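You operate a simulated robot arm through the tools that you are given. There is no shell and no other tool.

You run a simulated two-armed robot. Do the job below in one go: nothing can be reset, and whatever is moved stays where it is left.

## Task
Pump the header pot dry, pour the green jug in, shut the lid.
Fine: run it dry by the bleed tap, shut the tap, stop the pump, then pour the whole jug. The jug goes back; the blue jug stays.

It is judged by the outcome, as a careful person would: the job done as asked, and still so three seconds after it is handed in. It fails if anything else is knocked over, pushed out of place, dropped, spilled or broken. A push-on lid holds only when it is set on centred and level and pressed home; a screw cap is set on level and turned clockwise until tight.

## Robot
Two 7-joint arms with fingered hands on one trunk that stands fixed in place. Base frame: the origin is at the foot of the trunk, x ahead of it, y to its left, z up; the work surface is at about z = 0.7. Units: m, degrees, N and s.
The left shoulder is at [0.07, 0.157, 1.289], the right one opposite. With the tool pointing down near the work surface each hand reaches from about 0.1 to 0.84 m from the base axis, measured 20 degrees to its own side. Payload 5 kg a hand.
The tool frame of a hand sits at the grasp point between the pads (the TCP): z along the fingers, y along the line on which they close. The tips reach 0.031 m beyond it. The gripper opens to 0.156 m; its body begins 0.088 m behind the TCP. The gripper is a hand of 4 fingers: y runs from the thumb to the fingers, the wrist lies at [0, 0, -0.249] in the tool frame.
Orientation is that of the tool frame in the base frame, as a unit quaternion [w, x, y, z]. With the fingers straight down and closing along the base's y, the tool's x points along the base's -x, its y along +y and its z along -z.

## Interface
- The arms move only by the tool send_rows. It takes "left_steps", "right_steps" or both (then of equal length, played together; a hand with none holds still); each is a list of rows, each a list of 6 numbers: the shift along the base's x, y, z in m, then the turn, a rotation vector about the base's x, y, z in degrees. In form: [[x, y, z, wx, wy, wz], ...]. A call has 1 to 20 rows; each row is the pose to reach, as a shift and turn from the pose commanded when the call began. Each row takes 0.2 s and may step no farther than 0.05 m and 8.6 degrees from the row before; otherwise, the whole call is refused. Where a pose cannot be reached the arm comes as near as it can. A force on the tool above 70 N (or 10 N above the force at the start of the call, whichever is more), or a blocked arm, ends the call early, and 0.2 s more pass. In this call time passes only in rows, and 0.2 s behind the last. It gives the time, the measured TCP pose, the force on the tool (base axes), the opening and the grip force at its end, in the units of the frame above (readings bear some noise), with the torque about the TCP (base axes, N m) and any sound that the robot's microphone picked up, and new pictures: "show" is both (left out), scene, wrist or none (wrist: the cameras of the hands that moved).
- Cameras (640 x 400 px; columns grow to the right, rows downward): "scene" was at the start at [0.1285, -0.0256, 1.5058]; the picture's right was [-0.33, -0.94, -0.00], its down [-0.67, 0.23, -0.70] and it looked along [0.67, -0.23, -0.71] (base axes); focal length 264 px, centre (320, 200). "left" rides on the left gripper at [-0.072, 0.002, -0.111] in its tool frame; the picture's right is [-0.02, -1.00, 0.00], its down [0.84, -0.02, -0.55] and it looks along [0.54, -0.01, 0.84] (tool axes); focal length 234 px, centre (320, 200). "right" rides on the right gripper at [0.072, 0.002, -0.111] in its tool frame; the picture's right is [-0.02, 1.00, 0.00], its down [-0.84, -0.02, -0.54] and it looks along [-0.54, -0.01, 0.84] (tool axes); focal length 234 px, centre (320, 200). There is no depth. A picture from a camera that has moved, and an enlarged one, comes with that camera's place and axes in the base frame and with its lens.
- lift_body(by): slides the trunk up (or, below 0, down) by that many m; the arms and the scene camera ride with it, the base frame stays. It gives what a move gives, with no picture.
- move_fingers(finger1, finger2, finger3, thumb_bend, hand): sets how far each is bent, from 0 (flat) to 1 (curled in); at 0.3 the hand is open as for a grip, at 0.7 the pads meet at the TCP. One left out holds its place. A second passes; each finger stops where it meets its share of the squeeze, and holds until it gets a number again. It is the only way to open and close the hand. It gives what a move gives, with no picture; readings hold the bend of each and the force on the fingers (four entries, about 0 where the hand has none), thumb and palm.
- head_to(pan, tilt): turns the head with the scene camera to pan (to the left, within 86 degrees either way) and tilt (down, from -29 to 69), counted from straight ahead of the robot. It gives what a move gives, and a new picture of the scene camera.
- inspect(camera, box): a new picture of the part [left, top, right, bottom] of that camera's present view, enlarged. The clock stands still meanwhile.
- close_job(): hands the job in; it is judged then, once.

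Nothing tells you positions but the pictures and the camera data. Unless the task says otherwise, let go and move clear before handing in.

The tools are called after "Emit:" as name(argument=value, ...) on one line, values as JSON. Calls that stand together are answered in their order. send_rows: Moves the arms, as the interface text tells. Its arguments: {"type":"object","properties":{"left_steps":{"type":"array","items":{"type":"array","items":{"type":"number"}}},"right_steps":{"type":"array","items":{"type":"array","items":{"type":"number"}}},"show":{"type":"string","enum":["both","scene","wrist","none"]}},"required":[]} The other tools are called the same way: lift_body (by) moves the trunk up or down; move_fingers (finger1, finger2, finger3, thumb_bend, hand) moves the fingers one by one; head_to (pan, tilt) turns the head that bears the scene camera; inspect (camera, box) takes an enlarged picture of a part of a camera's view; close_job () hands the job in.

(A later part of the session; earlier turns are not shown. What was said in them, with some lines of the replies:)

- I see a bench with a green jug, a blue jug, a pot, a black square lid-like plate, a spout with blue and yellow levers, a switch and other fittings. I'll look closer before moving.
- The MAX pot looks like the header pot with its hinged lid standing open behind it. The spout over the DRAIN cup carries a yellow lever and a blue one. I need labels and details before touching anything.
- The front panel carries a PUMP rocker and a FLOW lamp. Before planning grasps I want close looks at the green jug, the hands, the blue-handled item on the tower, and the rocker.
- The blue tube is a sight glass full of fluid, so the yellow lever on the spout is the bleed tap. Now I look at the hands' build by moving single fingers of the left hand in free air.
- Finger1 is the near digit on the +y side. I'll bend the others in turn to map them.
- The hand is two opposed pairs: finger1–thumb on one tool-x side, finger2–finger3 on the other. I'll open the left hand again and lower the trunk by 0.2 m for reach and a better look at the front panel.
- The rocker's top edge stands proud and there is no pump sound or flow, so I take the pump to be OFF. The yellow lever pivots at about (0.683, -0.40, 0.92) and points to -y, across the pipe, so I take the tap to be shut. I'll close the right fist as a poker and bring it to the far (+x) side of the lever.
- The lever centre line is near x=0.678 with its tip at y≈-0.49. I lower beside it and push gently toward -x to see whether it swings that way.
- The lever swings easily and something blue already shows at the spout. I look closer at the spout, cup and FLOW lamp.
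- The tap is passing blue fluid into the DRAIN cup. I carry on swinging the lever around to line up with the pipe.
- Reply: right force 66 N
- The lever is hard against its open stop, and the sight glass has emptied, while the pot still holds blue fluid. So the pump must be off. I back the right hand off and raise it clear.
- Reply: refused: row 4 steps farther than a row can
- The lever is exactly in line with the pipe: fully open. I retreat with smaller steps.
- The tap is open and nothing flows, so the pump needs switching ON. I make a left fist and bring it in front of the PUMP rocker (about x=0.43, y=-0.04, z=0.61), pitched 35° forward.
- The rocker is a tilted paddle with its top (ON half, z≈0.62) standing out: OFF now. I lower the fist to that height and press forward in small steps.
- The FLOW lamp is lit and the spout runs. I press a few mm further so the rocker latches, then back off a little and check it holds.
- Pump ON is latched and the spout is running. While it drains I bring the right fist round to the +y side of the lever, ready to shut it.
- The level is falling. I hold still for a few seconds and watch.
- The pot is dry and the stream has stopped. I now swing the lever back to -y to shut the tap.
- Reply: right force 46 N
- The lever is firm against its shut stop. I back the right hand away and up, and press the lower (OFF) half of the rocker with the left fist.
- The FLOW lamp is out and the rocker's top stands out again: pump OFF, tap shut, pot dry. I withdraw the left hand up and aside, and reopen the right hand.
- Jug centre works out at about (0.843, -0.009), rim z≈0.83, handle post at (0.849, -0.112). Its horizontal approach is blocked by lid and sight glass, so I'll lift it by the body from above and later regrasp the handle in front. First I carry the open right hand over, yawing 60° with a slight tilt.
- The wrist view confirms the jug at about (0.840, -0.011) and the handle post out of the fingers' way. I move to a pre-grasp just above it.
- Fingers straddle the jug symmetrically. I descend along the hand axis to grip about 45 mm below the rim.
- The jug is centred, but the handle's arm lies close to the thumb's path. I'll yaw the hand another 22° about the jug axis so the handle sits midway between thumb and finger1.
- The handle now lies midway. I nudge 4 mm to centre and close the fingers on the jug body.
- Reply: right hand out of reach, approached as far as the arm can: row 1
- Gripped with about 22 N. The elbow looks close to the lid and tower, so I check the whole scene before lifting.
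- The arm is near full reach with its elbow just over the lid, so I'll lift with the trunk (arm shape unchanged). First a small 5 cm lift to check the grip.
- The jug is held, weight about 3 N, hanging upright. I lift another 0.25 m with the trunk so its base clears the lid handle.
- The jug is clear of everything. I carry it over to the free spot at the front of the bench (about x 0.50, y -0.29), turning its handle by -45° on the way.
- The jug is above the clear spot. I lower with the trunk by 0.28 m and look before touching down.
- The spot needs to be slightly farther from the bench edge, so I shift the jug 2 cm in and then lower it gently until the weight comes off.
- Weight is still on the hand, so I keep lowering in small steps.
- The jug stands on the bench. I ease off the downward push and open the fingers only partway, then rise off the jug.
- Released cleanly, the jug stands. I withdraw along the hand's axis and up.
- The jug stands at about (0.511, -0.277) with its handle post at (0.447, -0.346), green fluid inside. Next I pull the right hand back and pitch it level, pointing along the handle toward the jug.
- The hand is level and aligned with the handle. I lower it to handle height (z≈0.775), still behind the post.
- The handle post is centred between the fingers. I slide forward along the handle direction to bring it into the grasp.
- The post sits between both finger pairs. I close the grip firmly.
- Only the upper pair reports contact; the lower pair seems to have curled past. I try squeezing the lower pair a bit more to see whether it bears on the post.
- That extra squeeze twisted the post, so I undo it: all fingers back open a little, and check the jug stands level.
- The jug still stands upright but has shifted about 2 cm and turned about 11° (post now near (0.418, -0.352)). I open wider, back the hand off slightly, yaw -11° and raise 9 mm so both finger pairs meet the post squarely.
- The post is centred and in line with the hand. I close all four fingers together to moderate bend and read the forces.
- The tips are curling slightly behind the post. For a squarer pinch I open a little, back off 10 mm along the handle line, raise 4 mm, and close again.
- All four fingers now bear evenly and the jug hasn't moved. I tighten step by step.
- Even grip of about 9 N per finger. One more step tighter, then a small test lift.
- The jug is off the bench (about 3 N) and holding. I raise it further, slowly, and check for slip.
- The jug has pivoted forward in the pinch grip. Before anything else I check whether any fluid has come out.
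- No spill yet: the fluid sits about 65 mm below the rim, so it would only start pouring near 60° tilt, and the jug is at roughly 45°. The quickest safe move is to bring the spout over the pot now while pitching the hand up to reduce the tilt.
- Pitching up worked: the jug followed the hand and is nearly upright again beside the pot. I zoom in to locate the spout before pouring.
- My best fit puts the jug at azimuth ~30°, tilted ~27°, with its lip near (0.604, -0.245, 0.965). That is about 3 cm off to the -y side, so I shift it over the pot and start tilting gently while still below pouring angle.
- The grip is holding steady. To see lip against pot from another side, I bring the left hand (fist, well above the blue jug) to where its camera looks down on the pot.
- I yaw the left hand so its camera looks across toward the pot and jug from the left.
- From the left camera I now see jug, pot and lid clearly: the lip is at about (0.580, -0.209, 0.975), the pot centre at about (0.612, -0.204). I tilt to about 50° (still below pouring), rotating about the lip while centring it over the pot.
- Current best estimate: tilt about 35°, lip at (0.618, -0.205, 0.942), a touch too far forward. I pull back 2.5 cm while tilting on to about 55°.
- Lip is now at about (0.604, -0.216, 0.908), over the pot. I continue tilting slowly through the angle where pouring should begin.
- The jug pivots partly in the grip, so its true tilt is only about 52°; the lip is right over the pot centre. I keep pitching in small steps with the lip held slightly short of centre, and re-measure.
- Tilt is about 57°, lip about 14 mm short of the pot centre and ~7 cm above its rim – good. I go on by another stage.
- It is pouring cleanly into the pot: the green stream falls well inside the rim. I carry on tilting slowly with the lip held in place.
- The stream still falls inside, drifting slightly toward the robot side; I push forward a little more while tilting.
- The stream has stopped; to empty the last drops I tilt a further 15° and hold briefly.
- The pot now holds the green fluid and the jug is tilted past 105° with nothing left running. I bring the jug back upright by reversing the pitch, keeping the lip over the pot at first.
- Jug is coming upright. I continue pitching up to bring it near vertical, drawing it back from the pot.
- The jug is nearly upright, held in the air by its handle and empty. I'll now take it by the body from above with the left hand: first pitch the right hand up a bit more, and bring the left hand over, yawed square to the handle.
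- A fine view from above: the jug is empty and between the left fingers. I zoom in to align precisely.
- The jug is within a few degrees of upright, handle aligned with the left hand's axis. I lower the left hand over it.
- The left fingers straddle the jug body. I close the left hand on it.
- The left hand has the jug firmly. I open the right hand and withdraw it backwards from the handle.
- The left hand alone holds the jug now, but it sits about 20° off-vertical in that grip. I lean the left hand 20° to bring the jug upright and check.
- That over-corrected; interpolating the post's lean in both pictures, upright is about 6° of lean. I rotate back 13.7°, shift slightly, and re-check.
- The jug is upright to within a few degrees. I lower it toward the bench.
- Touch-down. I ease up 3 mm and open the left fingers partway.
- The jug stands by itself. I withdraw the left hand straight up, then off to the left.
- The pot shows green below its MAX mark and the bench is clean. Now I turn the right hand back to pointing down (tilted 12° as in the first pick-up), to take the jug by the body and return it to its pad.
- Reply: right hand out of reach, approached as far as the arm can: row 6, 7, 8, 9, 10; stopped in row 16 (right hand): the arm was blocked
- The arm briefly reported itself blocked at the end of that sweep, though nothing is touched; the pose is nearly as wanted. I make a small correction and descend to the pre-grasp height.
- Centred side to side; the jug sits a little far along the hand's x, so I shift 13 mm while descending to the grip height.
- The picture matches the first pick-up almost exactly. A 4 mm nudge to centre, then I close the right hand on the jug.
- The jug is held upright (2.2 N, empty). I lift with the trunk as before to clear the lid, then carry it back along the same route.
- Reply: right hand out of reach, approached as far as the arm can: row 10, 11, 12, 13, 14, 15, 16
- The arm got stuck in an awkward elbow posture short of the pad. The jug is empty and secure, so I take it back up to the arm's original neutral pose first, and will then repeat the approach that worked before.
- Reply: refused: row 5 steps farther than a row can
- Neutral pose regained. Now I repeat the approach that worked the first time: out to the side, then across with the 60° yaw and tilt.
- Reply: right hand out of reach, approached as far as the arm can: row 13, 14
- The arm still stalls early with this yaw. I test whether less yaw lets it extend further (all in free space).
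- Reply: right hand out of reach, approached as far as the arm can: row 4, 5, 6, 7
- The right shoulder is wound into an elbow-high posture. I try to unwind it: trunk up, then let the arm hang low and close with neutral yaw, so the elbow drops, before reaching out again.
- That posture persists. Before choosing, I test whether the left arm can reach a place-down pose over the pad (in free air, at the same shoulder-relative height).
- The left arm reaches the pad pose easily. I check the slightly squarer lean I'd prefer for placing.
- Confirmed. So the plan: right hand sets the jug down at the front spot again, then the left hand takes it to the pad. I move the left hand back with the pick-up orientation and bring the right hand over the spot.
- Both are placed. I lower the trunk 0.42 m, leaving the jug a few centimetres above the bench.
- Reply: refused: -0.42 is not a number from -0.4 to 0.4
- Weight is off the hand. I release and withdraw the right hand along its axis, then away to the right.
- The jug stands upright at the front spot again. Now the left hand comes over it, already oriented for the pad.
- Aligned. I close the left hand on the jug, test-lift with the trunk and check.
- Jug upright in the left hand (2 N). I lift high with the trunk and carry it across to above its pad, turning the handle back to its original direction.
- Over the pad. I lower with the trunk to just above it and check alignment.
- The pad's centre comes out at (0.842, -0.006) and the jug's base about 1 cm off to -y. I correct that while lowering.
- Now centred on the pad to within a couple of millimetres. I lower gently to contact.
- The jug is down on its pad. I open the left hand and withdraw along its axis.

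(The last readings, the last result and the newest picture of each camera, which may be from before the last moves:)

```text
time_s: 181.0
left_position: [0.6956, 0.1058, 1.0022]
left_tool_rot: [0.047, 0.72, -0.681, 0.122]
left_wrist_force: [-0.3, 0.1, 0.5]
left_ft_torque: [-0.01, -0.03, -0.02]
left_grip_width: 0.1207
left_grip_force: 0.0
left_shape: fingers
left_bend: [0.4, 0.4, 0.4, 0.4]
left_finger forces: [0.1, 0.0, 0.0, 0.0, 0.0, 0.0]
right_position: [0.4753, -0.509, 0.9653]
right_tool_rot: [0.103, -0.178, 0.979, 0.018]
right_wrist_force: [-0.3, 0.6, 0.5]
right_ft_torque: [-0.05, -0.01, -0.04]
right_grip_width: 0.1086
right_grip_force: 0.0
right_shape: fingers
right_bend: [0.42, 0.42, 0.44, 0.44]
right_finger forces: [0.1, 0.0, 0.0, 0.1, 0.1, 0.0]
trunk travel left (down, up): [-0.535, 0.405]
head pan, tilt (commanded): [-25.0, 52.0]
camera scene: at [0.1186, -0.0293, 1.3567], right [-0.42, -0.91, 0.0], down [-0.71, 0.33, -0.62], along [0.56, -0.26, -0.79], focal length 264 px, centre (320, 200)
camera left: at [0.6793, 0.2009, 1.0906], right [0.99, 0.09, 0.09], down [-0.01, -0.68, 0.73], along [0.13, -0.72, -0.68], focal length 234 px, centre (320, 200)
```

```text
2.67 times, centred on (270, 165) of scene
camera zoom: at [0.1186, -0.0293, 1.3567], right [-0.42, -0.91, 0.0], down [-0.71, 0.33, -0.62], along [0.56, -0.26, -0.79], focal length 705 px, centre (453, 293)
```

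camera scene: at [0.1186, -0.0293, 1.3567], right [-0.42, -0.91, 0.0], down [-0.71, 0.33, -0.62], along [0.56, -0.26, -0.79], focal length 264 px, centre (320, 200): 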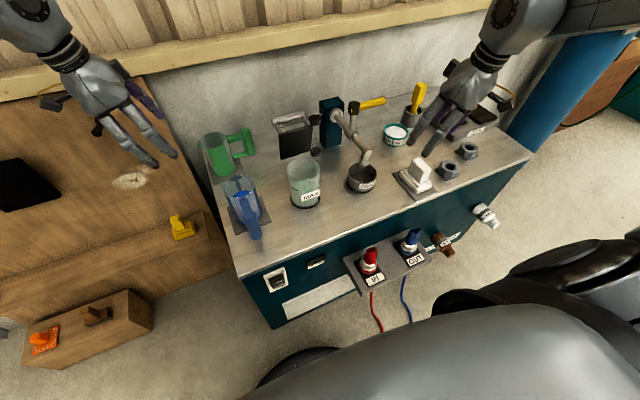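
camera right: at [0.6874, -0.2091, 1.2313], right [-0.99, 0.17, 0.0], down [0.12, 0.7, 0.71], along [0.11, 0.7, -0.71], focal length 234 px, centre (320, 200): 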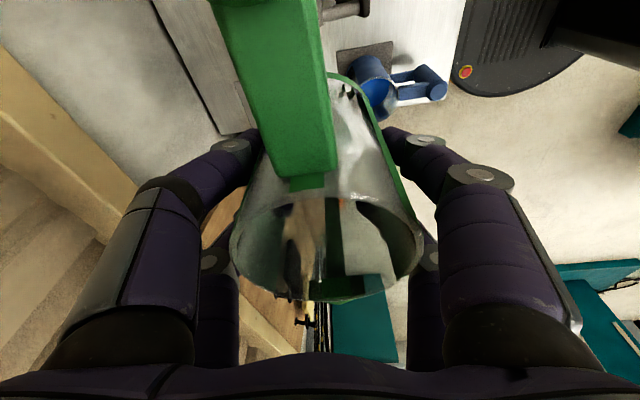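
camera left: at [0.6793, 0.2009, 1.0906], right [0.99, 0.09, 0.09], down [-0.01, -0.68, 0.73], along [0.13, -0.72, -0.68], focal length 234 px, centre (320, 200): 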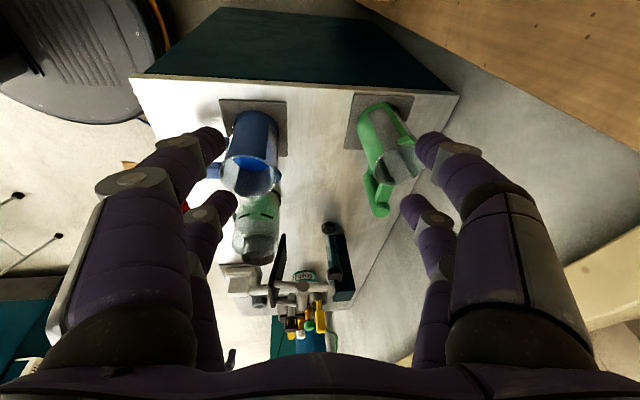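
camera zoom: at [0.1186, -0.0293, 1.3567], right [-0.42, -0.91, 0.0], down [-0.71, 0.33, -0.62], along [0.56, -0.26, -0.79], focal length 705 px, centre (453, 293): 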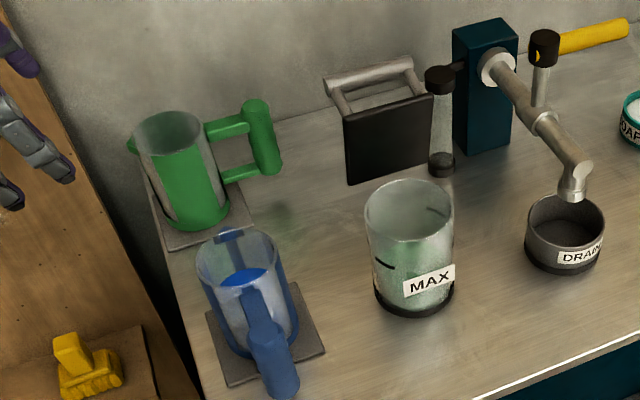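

The green jug is back upright on its pad, handle as it was, and the blue jug is untouched. Last is the lid: I make a left fist and bring it, leaning, to a point behind the lid's handle bar.

Emit:
move_fingers(hand="left", finger1=0.7, finger2=0.7, finger3=0.7, thumb_bend=0.7)

Emit:
send_rows(left_steps=[[0, 0, 0.02, 1.66, -2.77, -7.27], [0.005, 0, 0.04, 3.33, -5.53, -14.53], [0.015, -0.01, 0.06, 4.99, -8.3, -21.8], [0.03, -0.03, 0.06, 6.66, -11.07, -29.07], [0.045, -0.06, 0.06, 8.32, -13.83, -36.33], [0.06, -0.09, 0.06, 9.99, -16.6, -43.6], [0.075, -0.12, 0.06, 11.65, -19.37, -50.87], [0.085, -0.155, 0.06, 13.31, -22.13, -58.13], [0.09, -0.19, 0.06, 14.98, -24.9, -65.4], [0.0944, -0.225, 0.06, 16.64, -27.67, -72.67], [0.0944, -0.26, 0.06, 18.31, -30.43, -79.93], [0.0944, -0.29, 0.06, 19.97, -33.2, -87.2], [0.0944, -0.316, 0.04, 19.97, -33.2, -87.2]], show="both")

Emit:
inspect(camera="scene", box=[230, 60, 390, 220])

```text
time_s: 182.0
left_position: [0.6963, 0.1045, 1.0011]
left_tool_rot: [0.048, 0.72, -0.682, 0.121]
left_wrist_force: [0.3, 0.2, -0.4]
left_ft_torque: [-0.01, 0.04, -0.04]
left_grip_width: 0.0046
left_grip_force: 0.0
left_shape: fingers
left_bend: [0.7, 0.7, 0.7, 0.7]
left_finger forces: [0.1, 0.1, 0.1, 0.0, 0.1, 0.0]
right_position: [0.4761, -0.5106, 0.9637]
right_tool_rot: [0.103, -0.178, 0.978, 0.018]
right_wrist_force: [0.6, -0.4, -0.3]
right_ft_torque: [-0.03, 0.01, 0.01]
right_grip_width: 0.1087
right_grip_force: 0.0
right_shape: fingers
right_bend: [0.42, 0.42, 0.44, 0.44]
right_finger forces: [0.0, 0.0, 0.1, 0.0, 0.0, 0.1]
trunk travel left (down, up): [-0.535, 0.405]
head pan, tilt (commanded): [-25.0, 52.0]
```

```text
time_s: 184.8
left_position: [0.7932, -0.2166, 1.0407]
left_tool_rot: [0.173, 0.002, 0.977, -0.128]
left_wrist_force: [0.4, 0.2, -1.4]
left_ft_torque: [0.04, 0.0, 0.02]
left_grip_width: 0.0047
left_grip_force: 0.1
left_shape: fingers
left_bend: [0.7, 0.7, 0.7, 0.7]
left_finger forces: [0.1, 0.1, 0.0, 0.0, 0.0, 0.0]
right_position: [0.4779, -0.5125, 0.9629]
right_tool_rot: [0.102, -0.177, 0.979, 0.019]
right_wrist_force: [0.1, -1.1, 0.6]
right_ft_torque: [0.03, 0.01, 0.01]
right_grip_width: 0.1085
right_grip_force: 0.0
right_shape: fingers
right_bend: [0.42, 0.42, 0.44, 0.44]
right_finger forces: [0.0, 0.1, 0.0, 0.0, 0.0, 0.0]
trunk travel left (down, up): [-0.535, 0.405]
head pan, tilt (commanded): [-25.0, 52.0]
camera scene: at [0.1205, -0.0331, 1.3564], right [-0.42, -0.91, 0.0], down [-0.71, 0.33, -0.61], along [0.56, -0.26, -0.79], focal length 264 px, centre (320, 200)
camera left: at [0.8245, -0.1827, 1.1649], right [-0.02, -0.97, 0.26], down [-0.97, 0.08, 0.21], along [-0.23, -0.25, -0.94], focal length 234 px, centre (320, 200)
```

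scene: 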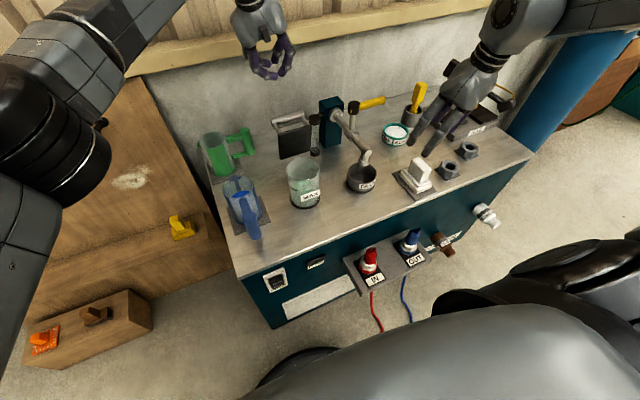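
left: 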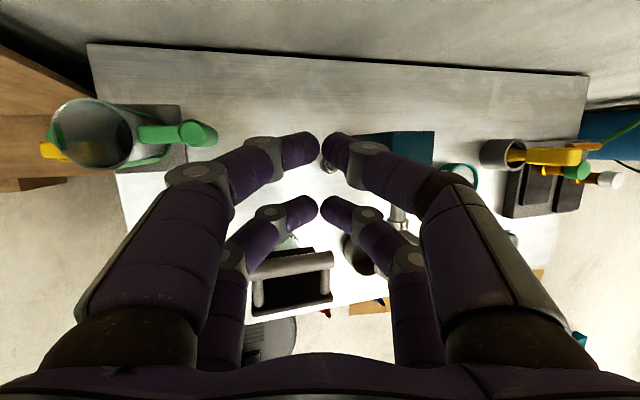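

```text
2.50 times, centred on (310, 140) of scene
camera zoom: at [0.1205, -0.0331, 1.3564], right [-0.42, -0.91, 0.0], down [-0.71, 0.33, -0.61], along [0.56, -0.26, -0.79], focal length 661 px, centre (345, 350)
```

zoom: 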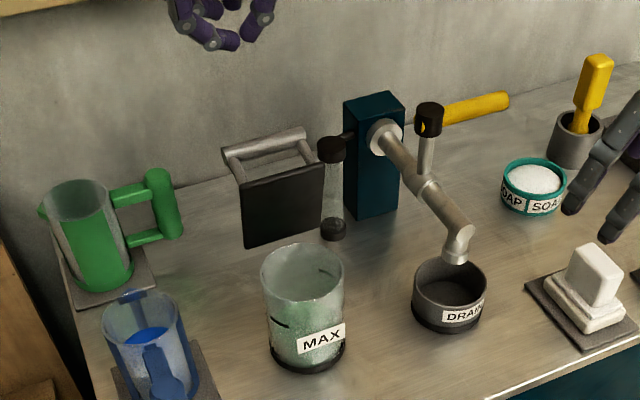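

Fist is behind the lid handle. I lower it to the bar's height and push gently toward the robot to start swinging the lid over.

Emit:
send_rows(left_steps=[[0, 0.004, -0.04, 0, 0, 0], [0, 0.007, -0.08, 0, 0, 0], [0, 0.007, -0.11, 0, 0, 0], [-0.03, 0.007, -0.11, 0, 0, 0], [-0.05, 0.007, -0.11, 0, 0, 0], [-0.065, 0.007, -0.109, 0, 0, 0], [-0.08, 0.007, -0.104, 0, 0, 0], [-0.095, 0.007, -0.098, 0, 0, 0]], show="both")

Emit:
inspect(camera="scene", box=[250, 80, 390, 220])

```text
time_s: 186.6
left_position: [0.6977, -0.2058, 0.9439]
left_tool_rot: [0.174, 0.001, 0.976, -0.129]
left_wrist_force: [-0.9, 0.1, -0.2]
left_ft_torque: [0.02, -0.03, -0.02]
left_grip_width: 0.0046
left_grip_force: 0.3
left_shape: fingers
left_bend: [0.7, 0.7, 0.7, 0.7]
left_finger forces: [0.0, 0.3, 0.0, 0.0, 0.1, 0.1]
right_position: [0.4758, -0.5114, 0.9639]
right_tool_rot: [0.102, -0.178, 0.979, 0.018]
right_wrist_force: [1.1, 0.2, 0.4]
right_ft_torque: [0.03, -0.02, 0.01]
right_grip_width: 0.109
right_grip_force: 0.1
right_shape: fingers
right_bend: [0.42, 0.42, 0.44, 0.44]
right_finger forces: [0.1, 0.1, 0.1, 0.1, 0.0, 0.1]
trunk travel left (down, up): [-0.535, 0.405]
head pan, tilt (commanded): [-25.0, 52.0]
camera scene: at [0.1196, -0.0311, 1.3565], right [-0.42, -0.91, 0.0], down [-0.71, 0.33, -0.62], along [0.56, -0.26, -0.79], focal length 264 px, centre (320, 200)
camera left: at [0.728, -0.1739, 1.0677], right [-0.02, -0.97, 0.26], down [-0.97, 0.08, 0.21], along [-0.23, -0.25, -0.94], focal length 234 px, centre (320, 200)
```

scene: 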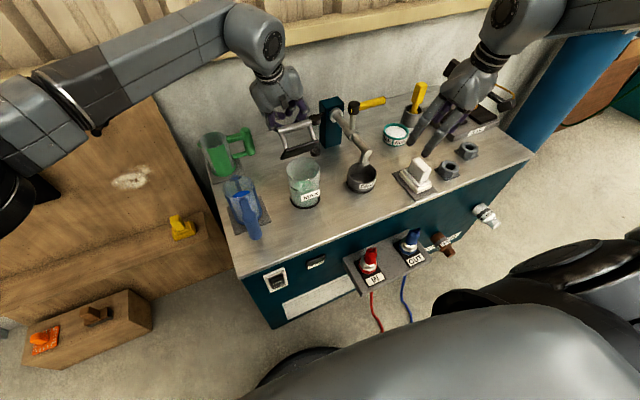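
left: 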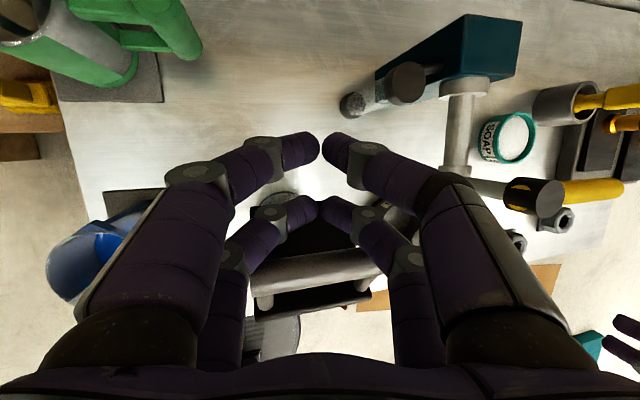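

```text
2.86 times, centred on (320, 150) of scene
camera zoom: at [0.1196, -0.0311, 1.3565], right [-0.42, -0.91, 0.0], down [-0.71, 0.33, -0.62], along [0.56, -0.26, -0.79], focal length 755 px, centre (320, 343)
```

zoom: 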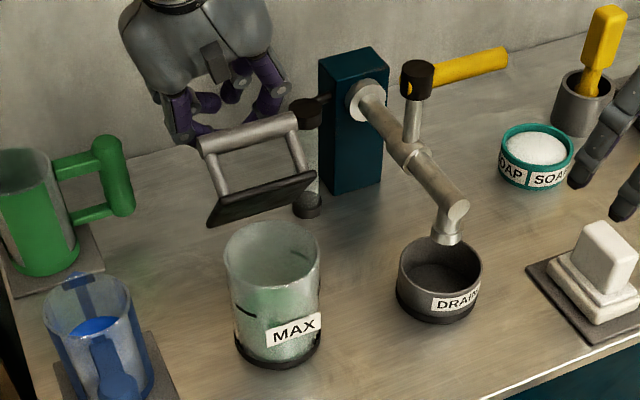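

The lid is swinging over smoothly. I follow the arc.

Emit:
send_rows(left_steps=[[-0.015, 0, 0.003, 0, 0, 0], [-0.03, -0.002, 0.004, 0, 0, 0], [-0.045, -0.003, 0.003, 0, 0, 0], [-0.06, -0.004, 0.0, 0, 0, 0]], show="none")

Emit:
inspect(camera="scene", box=[250, 80, 390, 220])

Emit:
inspect(camera="left", box=[0, 0, 640, 400])

```text
time_s: 187.6
left_position: [0.6377, -0.2095, 0.9435]
left_tool_rot: [0.173, 0.0, 0.976, -0.129]
left_wrist_force: [0.4, 0.2, -0.7]
left_ft_torque: [-0.01, 0.0, 0.02]
left_grip_width: 0.0043
left_grip_force: 0.0
left_shape: fingers
left_bend: [0.7, 0.7, 0.7, 0.7]
left_finger forces: [0.1, 0.2, 0.0, 0.0, 0.1, 0.0]
right_position: [0.4757, -0.5101, 0.9646]
right_tool_rot: [0.102, -0.178, 0.978, 0.019]
right_wrist_force: [-0.6, 0.3, -0.4]
right_ft_torque: [-0.02, -0.01, 0.02]
right_grip_width: 0.1086
right_grip_force: 0.1
right_shape: fingers
right_bend: [0.42, 0.42, 0.44, 0.44]
right_finger forces: [0.0, 0.1, 0.1, 0.0, 0.0, 0.1]
trunk travel left (down, up): [-0.535, 0.405]
head pan, tilt (commanded): [-25.0, 52.0]
```

```text
2.86 times, centred on (320, 150) of scene
camera zoom: at [0.1195, -0.031, 1.3566], right [-0.42, -0.91, 0.0], down [-0.71, 0.33, -0.62], along [0.56, -0.26, -0.79], focal length 755 px, centre (320, 343)
```

zoom: 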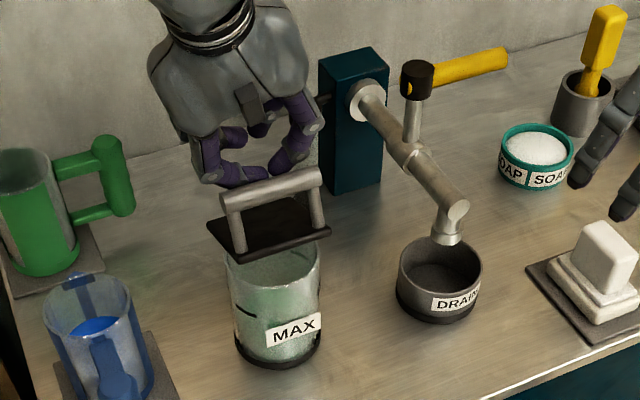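

```text
1.00 times, centred on (320, 200) of left (not enlarged: the box is as wide or as high as the picture)
camera zoom: at [0.6685, -0.1776, 1.0675], right [-0.02, -0.97, 0.26], down [-0.97, 0.08, 0.21], along [-0.23, -0.25, -0.94], focal length 234 px, centre (320, 200)
```

zoom: 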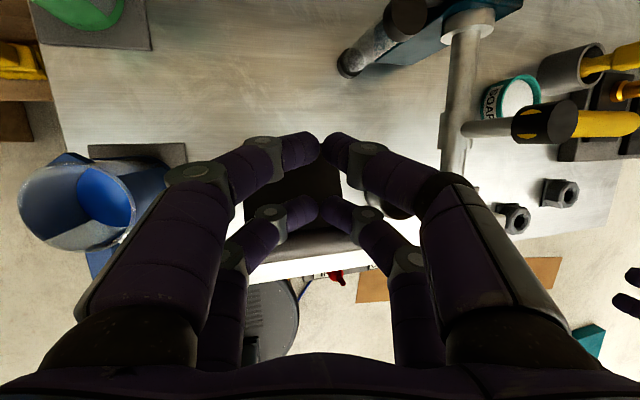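

Emit:
send_rows(left_steps=[[-0.014, -0.001, -0.004, 0, 0, 0], [-0.027, -0.001, -0.01, 0, 0, 0], [-0.04, -0.001, -0.018, 0, 0, 0], [-0.05, -0.001, -0.027, 0, 0, 0]], show="none")

Emit:
inspect(camera="scene", box=[250, 80, 390, 220])

Emit:
inspect(camera="left", box=[200, 100, 440, 300])

```text
time_s: 188.6
left_position: [0.6018, -0.207, 0.9228]
left_tool_rot: [0.181, -0.005, 0.975, -0.132]
left_wrist_force: [51.1, 5.3, 36.6]
left_ft_torque: [0.14, -0.86, 0.04]
left_grip_width: 0.0045
left_grip_force: 33.3
left_shape: fingers
left_bend: [0.7, 0.72, 0.69, 0.7]
left_finger forces: [0.0, 63.2, 3.5, 0.0, 0.0, 0.1]
right_position: [0.4802, -0.5087, 0.9626]
right_tool_rot: [0.1, -0.177, 0.979, 0.018]
right_wrist_force: [-0.6, -0.6, 0.1]
right_ft_torque: [-0.01, 0.01, 0.03]
right_grip_width: 0.1086
right_grip_force: 0.1
right_shape: fingers
right_bend: [0.42, 0.42, 0.44, 0.44]
right_finger forces: [0.0, 0.0, 0.0, 0.1, 0.0, 0.1]
trunk travel left (down, up): [-0.535, 0.405]
head pan, tilt (commanded): [-25.0, 52.0]
```

```text
2.86 times, centred on (320, 150) of scene
camera zoom: at [0.125, -0.0281, 1.3569], right [-0.42, -0.91, 0.0], down [-0.72, 0.33, -0.61], along [0.56, -0.26, -0.79], focal length 755 px, centre (320, 343)
```

zoom: 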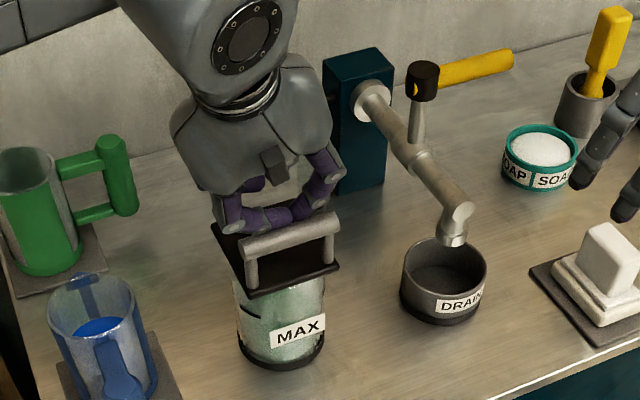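

```text
2.00 times, centred on (320, 200) of left
camera zoom: at [0.6298, -0.1722, 1.0465], right [-0.01, -0.96, 0.27], down [-0.98, 0.07, 0.2], along [-0.21, -0.26, -0.94], focal length 468 px, centre (320, 200)
```

zoom: 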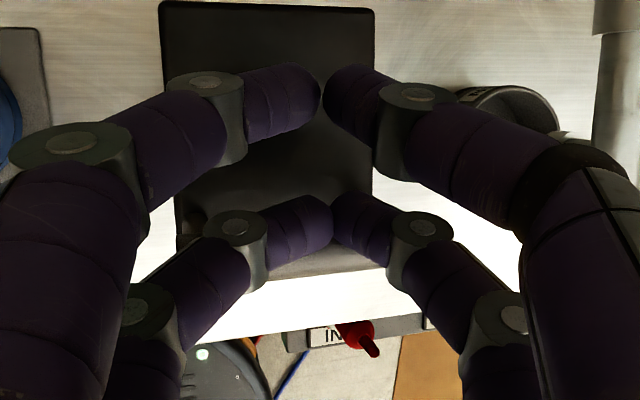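

The lid has come down onto the pot and I'm pushing hard against the bar, so I back off at once and look.

Emit:
send_rows(left_steps=[[0.015, 0, 0.01, 0, 0, 0], [0.03, 0, 0.03, 0, 0, 0], [0.03, 0, 0.06, 0, 0, 0], [0.02, 0, 0.1, 0, 0, 0]], show="none")

Emit:
inspect(camera="scene", box=[270, 110, 370, 220])

Emit:
inspect(camera="left", box=[180, 80, 460, 320])

```text
time_s: 189.6
left_position: [0.606, -0.2126, 1.0173]
left_tool_rot: [0.173, 0.002, 0.976, -0.129]
left_wrist_force: [0.5, 0.0, 0.2]
left_ft_torque: [0.0, 0.0, 0.04]
left_grip_width: 0.0046
left_grip_force: 0.0
left_shape: fingers
left_bend: [0.7, 0.7, 0.7, 0.7]
left_finger forces: [0.1, 0.0, 0.0, 0.0, 0.0, 0.1]
right_position: [0.4747, -0.5126, 0.9635]
right_tool_rot: [0.103, -0.178, 0.978, 0.019]
right_wrist_force: [-0.5, 0.7, 0.0]
right_ft_torque: [0.01, -0.02, 0.01]
right_grip_width: 0.1085
right_grip_force: 0.0
right_shape: fingers
right_bend: [0.42, 0.42, 0.44, 0.44]
right_finger forces: [0.0, 0.0, 0.0, 0.0, 0.0, 0.0]
trunk travel left (down, up): [-0.535, 0.405]
head pan, tilt (commanded): [-25.0, 52.0]
```

```text
3.64 times, centred on (320, 165) of scene
camera zoom: at [0.1181, -0.032, 1.3565], right [-0.42, -0.91, 0.0], down [-0.71, 0.33, -0.62], along [0.56, -0.26, -0.79], focal length 961 px, centre (320, 327)
```

zoom: 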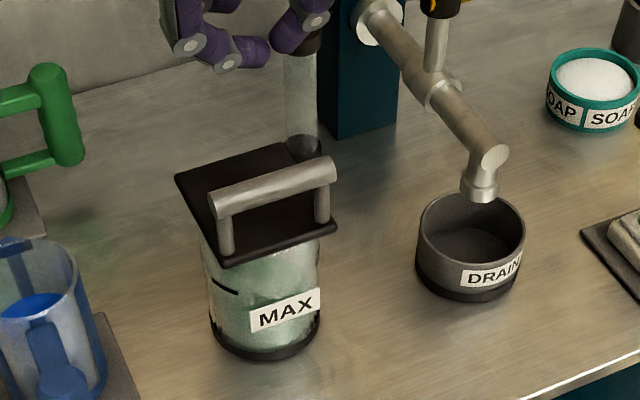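

```text
1.67 times, centred on (320, 200) of left
camera zoom: at [0.636, -0.1806, 1.1414], right [-0.03, -0.97, 0.26], down [-0.97, 0.08, 0.22], along [-0.23, -0.25, -0.94], focal length 390 px, centre (320, 200)
```

zoom: 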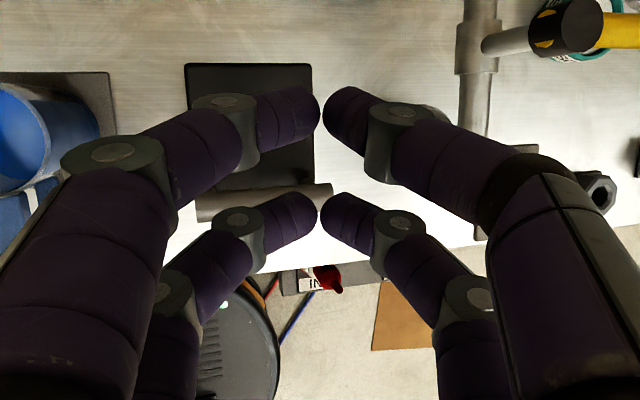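

The lid lies flat on the pot. I now press it home from above on its handle bar, gently.

Emit:
send_rows(left_steps=[[-0.012, 0.002, -0.03, 0, 0, 0], [-0.025, 0.004, -0.065, 0, 0, 0], [-0.025, 0.004, -0.085, 0, 0, 0], [-0.025, 0.004, -0.095, 0, 0, 0]], show="none")

Emit:
inspect(camera="scene", box=[270, 110, 370, 220])

```text
time_s: 190.6
left_position: [0.5815, -0.2079, 0.9298]
left_tool_rot: [0.177, 0.002, 0.975, -0.133]
left_wrist_force: [-6.5, 2.1, 33.6]
left_ft_torque: [-0.43, 0.52, -0.13]
left_grip_width: 0.0044
left_grip_force: 19.4
left_shape: fingers
left_bend: [0.7, 0.72, 0.72, 0.7]
left_finger forces: [0.0, 14.6, 25.0, 0.1, 0.0, 0.1]
right_position: [0.473, -0.5094, 0.9681]
right_tool_rot: [0.104, -0.178, 0.978, 0.017]
right_wrist_force: [-0.4, 0.9, -0.4]
right_ft_torque: [0.0, 0.01, 0.01]
right_grip_width: 0.1089
right_grip_force: 0.1
right_shape: fingers
right_bend: [0.42, 0.42, 0.44, 0.44]
right_finger forces: [0.0, 0.0, 0.1, 0.0, 0.1, 0.0]
trunk travel left (down, up): [-0.535, 0.405]
head pan, tilt (commanded): [-25.0, 52.0]
```

```text
3.64 times, centred on (320, 165) of scene
camera zoom: at [0.1154, -0.0293, 1.3577], right [-0.42, -0.91, 0.0], down [-0.71, 0.33, -0.62], along [0.56, -0.26, -0.79], focal length 961 px, centre (320, 327)
```

zoom: 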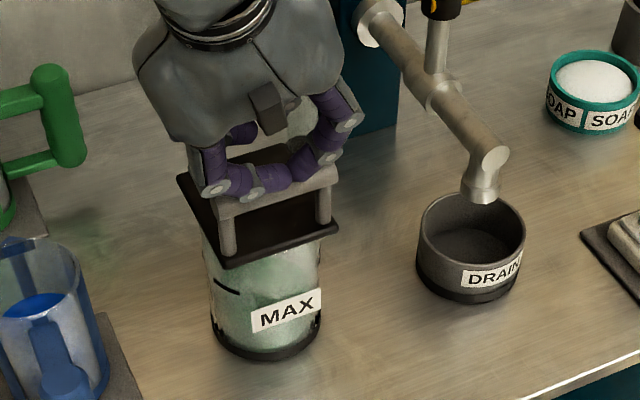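

Pressed with about 34 N against a firm stop. I lift off and move the left hand well clear, then check everything.

Emit:
send_rows(left_steps=[[0, 0, 0.02, 0, 0, 0], [0, 0, 0.06, 0, 0, 0], [0, 0, 0.105, 0, 0, 0], [0, 0.02, 0.15, 0, 0, 0], [-0.01, 0.06, 0.17, 0, 0, 0], [-0.03, 0.1, 0.18, 0, 0, 0], [-0.05, 0.14, 0.18, 0, 0, 0], [-0.07, 0.18, 0.18, 0, 0, 0], [-0.09, 0.22, 0.18, 0, 0, 0], [-0.11, 0.26, 0.18, 0, 0, 0], [-0.13, 0.3, 0.18, 0, 0, 0], [-0.15, 0.34, 0.18, 0, 0, 0], [-0.16, 0.38, 0.18, 0, 0, 0]], right_steps=[[0, 0, 0.01, 0, 0, 0], [-0.01, 0, 0.03, 0, 0, 0], [-0.02, 0, 0.05, 0, 0, 0], [-0.03, 0, 0.07, 0, 0, 0], [-0.04, 0, 0.09, 0, 0, 0], [-0.05, 0, 0.1, 0, 0, 0], [-0.06, 0, 0.1, 0, 0, 0], [-0.07, 0, 0.1, 0, 0, 0], [-0.08, 0, 0.1, 0, 0, 0], [-0.08, 0, 0.1, 0, 0, 0], [-0.08, 0, 0.1, 0, 0, 0], [-0.08, 0, 0.1, 0, 0, 0], [-0.08, 0, 0.1, 0, 0, 0]], show="scene")

Emit:
inspect(camera="scene", box=[190, 90, 350, 230])

Emit:
inspect(camera="scene", box=[300, 80, 540, 230])

Emit:
inspect(camera="scene", box=[240, 220, 480, 360])

Emit:
inspect(camera="scene", box=[280, 130, 340, 220])

```text
time_s: 193.4
left_position: [0.4203, 0.1728, 1.103]
left_tool_rot: [0.173, 0.001, 0.976, -0.129]
left_wrist_force: [-0.2, 0.3, -0.3]
left_ft_torque: [-0.02, -0.05, 0.01]
left_grip_width: 0.0045
left_grip_force: 0.1
left_shape: fingers
left_bend: [0.7, 0.7, 0.7, 0.7]
left_finger forces: [0.0, 0.0, 0.1, 0.1, 0.0, 0.1]
right_position: [0.3956, -0.5094, 1.0656]
right_tool_rot: [0.104, -0.178, 0.978, 0.018]
right_wrist_force: [-0.4, -0.4, -0.1]
right_ft_torque: [-0.01, 0.0, -0.02]
right_grip_width: 0.1085
right_grip_force: 0.1
right_shape: fingers
right_bend: [0.42, 0.42, 0.44, 0.44]
right_finger forces: [0.0, 0.0, 0.0, 0.0, 0.0, 0.0]
trunk travel left (down, up): [-0.535, 0.405]
head pan, tilt (commanded): [-25.0, 52.0]
camera scene: at [0.118, -0.0293, 1.3567], right [-0.42, -0.91, 0.0], down [-0.71, 0.33, -0.62], along [0.56, -0.26, -0.79], focal length 264 px, centre (320, 200)
```

scene: 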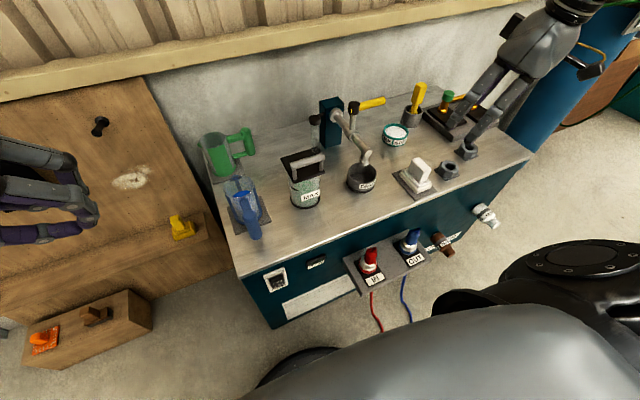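

```text
2.86 times, centred on (270, 160) of scene
camera zoom: at [0.118, -0.0293, 1.3567], right [-0.42, -0.91, 0.0], down [-0.71, 0.33, -0.62], along [0.56, -0.26, -0.79], focal length 755 px, centre (463, 314)
```

zoom: 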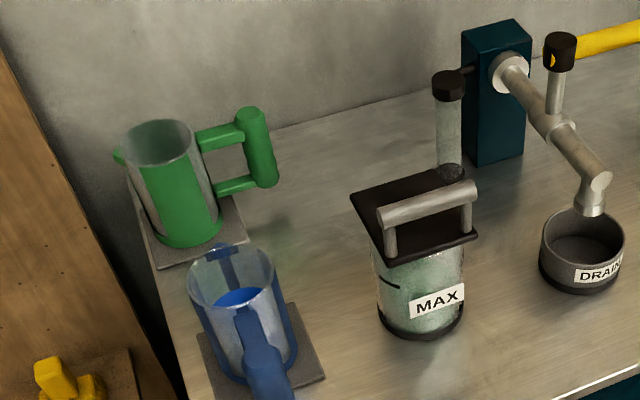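

```text
2.67 times, centred on (420, 155) of scene
camera zoom: at [0.118, -0.0293, 1.3567], right [-0.42, -0.91, 0.0], down [-0.71, 0.33, -0.62], along [0.56, -0.26, -0.79], focal length 705 px, centre (53, 320)
```

zoom: 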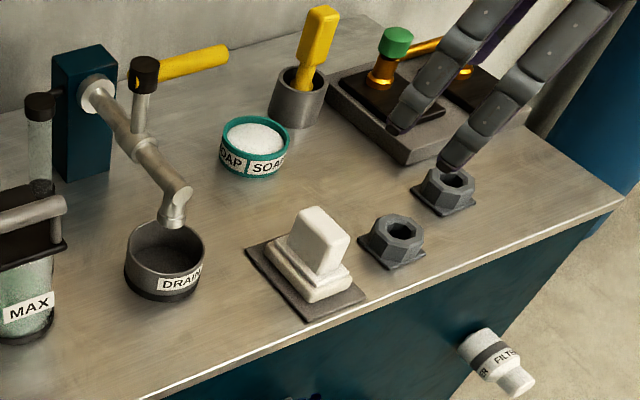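

```text
2.67 times, centred on (360, 290) of scene
camera zoom: at [0.118, -0.0293, 1.3567], right [-0.42, -0.91, 0.0], down [-0.71, 0.33, -0.62], along [0.56, -0.26, -0.79], focal length 705 px, centre (213, -40)
```

zoom: 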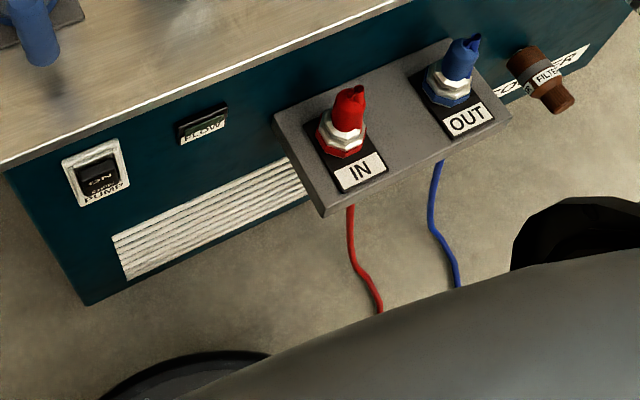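

```text
4.44 times, centred on (310, 175) of scene
camera zoom: at [0.118, -0.0293, 1.3567], right [-0.42, -0.91, 0.0], down [-0.71, 0.33, -0.62], along [0.56, -0.26, -0.79], focal length 1175 px, centre (364, 311)
```

zoom: 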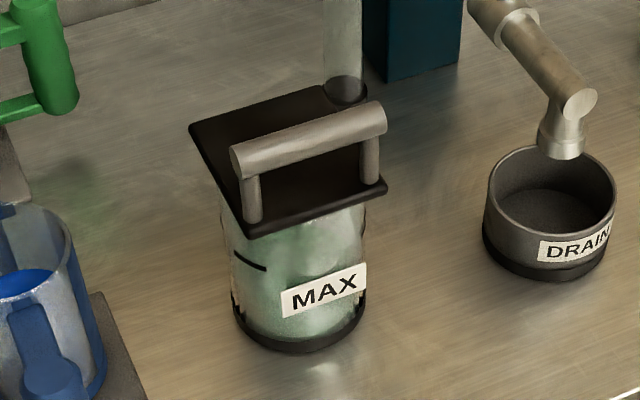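

Emit:
inspect(camera="scene", box=[310, 80, 400, 150])

Emit:
inspect(camera="scene", box=[190, 115, 270, 190])

Emit:
inspect(camera="scene", box=[255, 250, 335, 300])

```text
5.71 times, centred on (355, 115) of scene
camera zoom: at [0.118, -0.0293, 1.3567], right [-0.42, -0.91, 0.0], down [-0.71, 0.33, -0.62], along [0.56, -0.26, -0.79], focal length 1510 px, centre (120, 686)
```

zoom: 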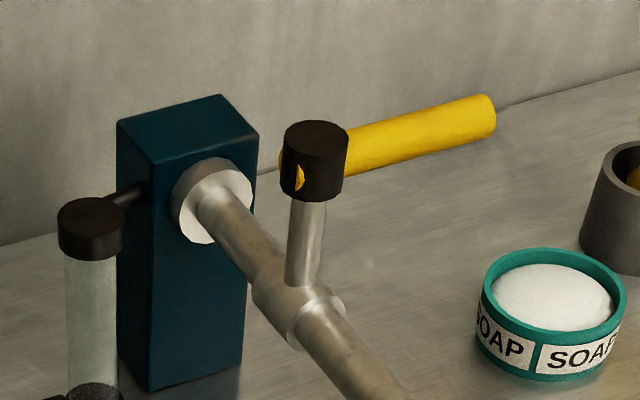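

```text
5.33 times, centred on (230, 152) of scene
camera zoom: at [0.118, -0.0293, 1.3567], right [-0.42, -0.91, 0.0], down [-0.71, 0.33, -0.62], along [0.56, -0.26, -0.79], focal length 1410 px, centre (800, 453)
```

zoom: 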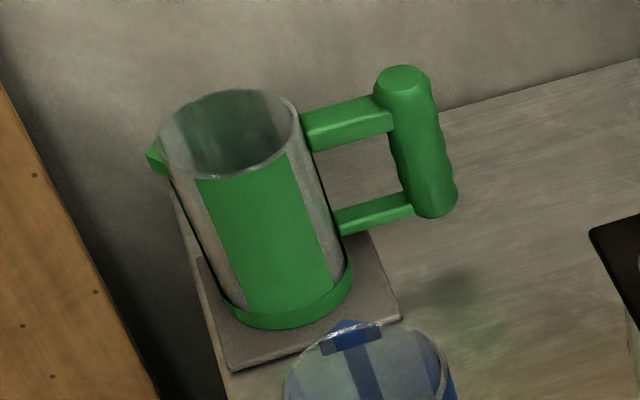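

```text
8.00 times, centred on (295, 275) of scene
camera zoom: at [0.118, -0.0293, 1.3567], right [-0.42, -0.91, 0.0], down [-0.71, 0.33, -0.62], along [0.56, -0.26, -0.79], focal length 2115 px, centre (520, -400)
```

zoom: 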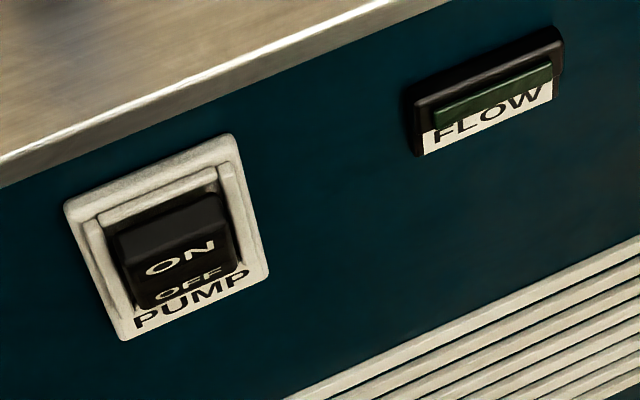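

The tap lever is back at its shut stop, the pump is OFF with the FLOW lamp dark, and the pot holds the green fluid with its lid pressed home. The green jug stands empty on its pad, the blue jug hasn't been moved, and both hands are clear, so I hand the job in.

Emit:
close_job()

```text
The job is handed in.
```

The job is handed in. The header pot was pumped dry through the bleed tap, then filled with the whole green jug, and its lid is shut. I don't have a verdict back, only that the hand-in was accepted.

As it stands now:

- **Tap and pump:** I shut the tap first, then stopped the pump. The yellow lever is hard against its shut stop, and the FLOW lamp is out.
- **Pot and lid:** The pot holds the green fluid. The lid is flat on the rim and was pressed down with about 34 N until it stopped.
- **Green jug:** It is empty and upright on its own pad, with the handle close to the way it pointed before.
- **Everything else:** The blue jug was not moved. I saw no spill on the bench and nothing knocked or displaced.

The jug pivoted in my grip while I was lifting it by the handle. I levelled it again and took the spout over the pot before anything came out. I set it down at the front of the bench a few times to change grip before returning it to its pad.
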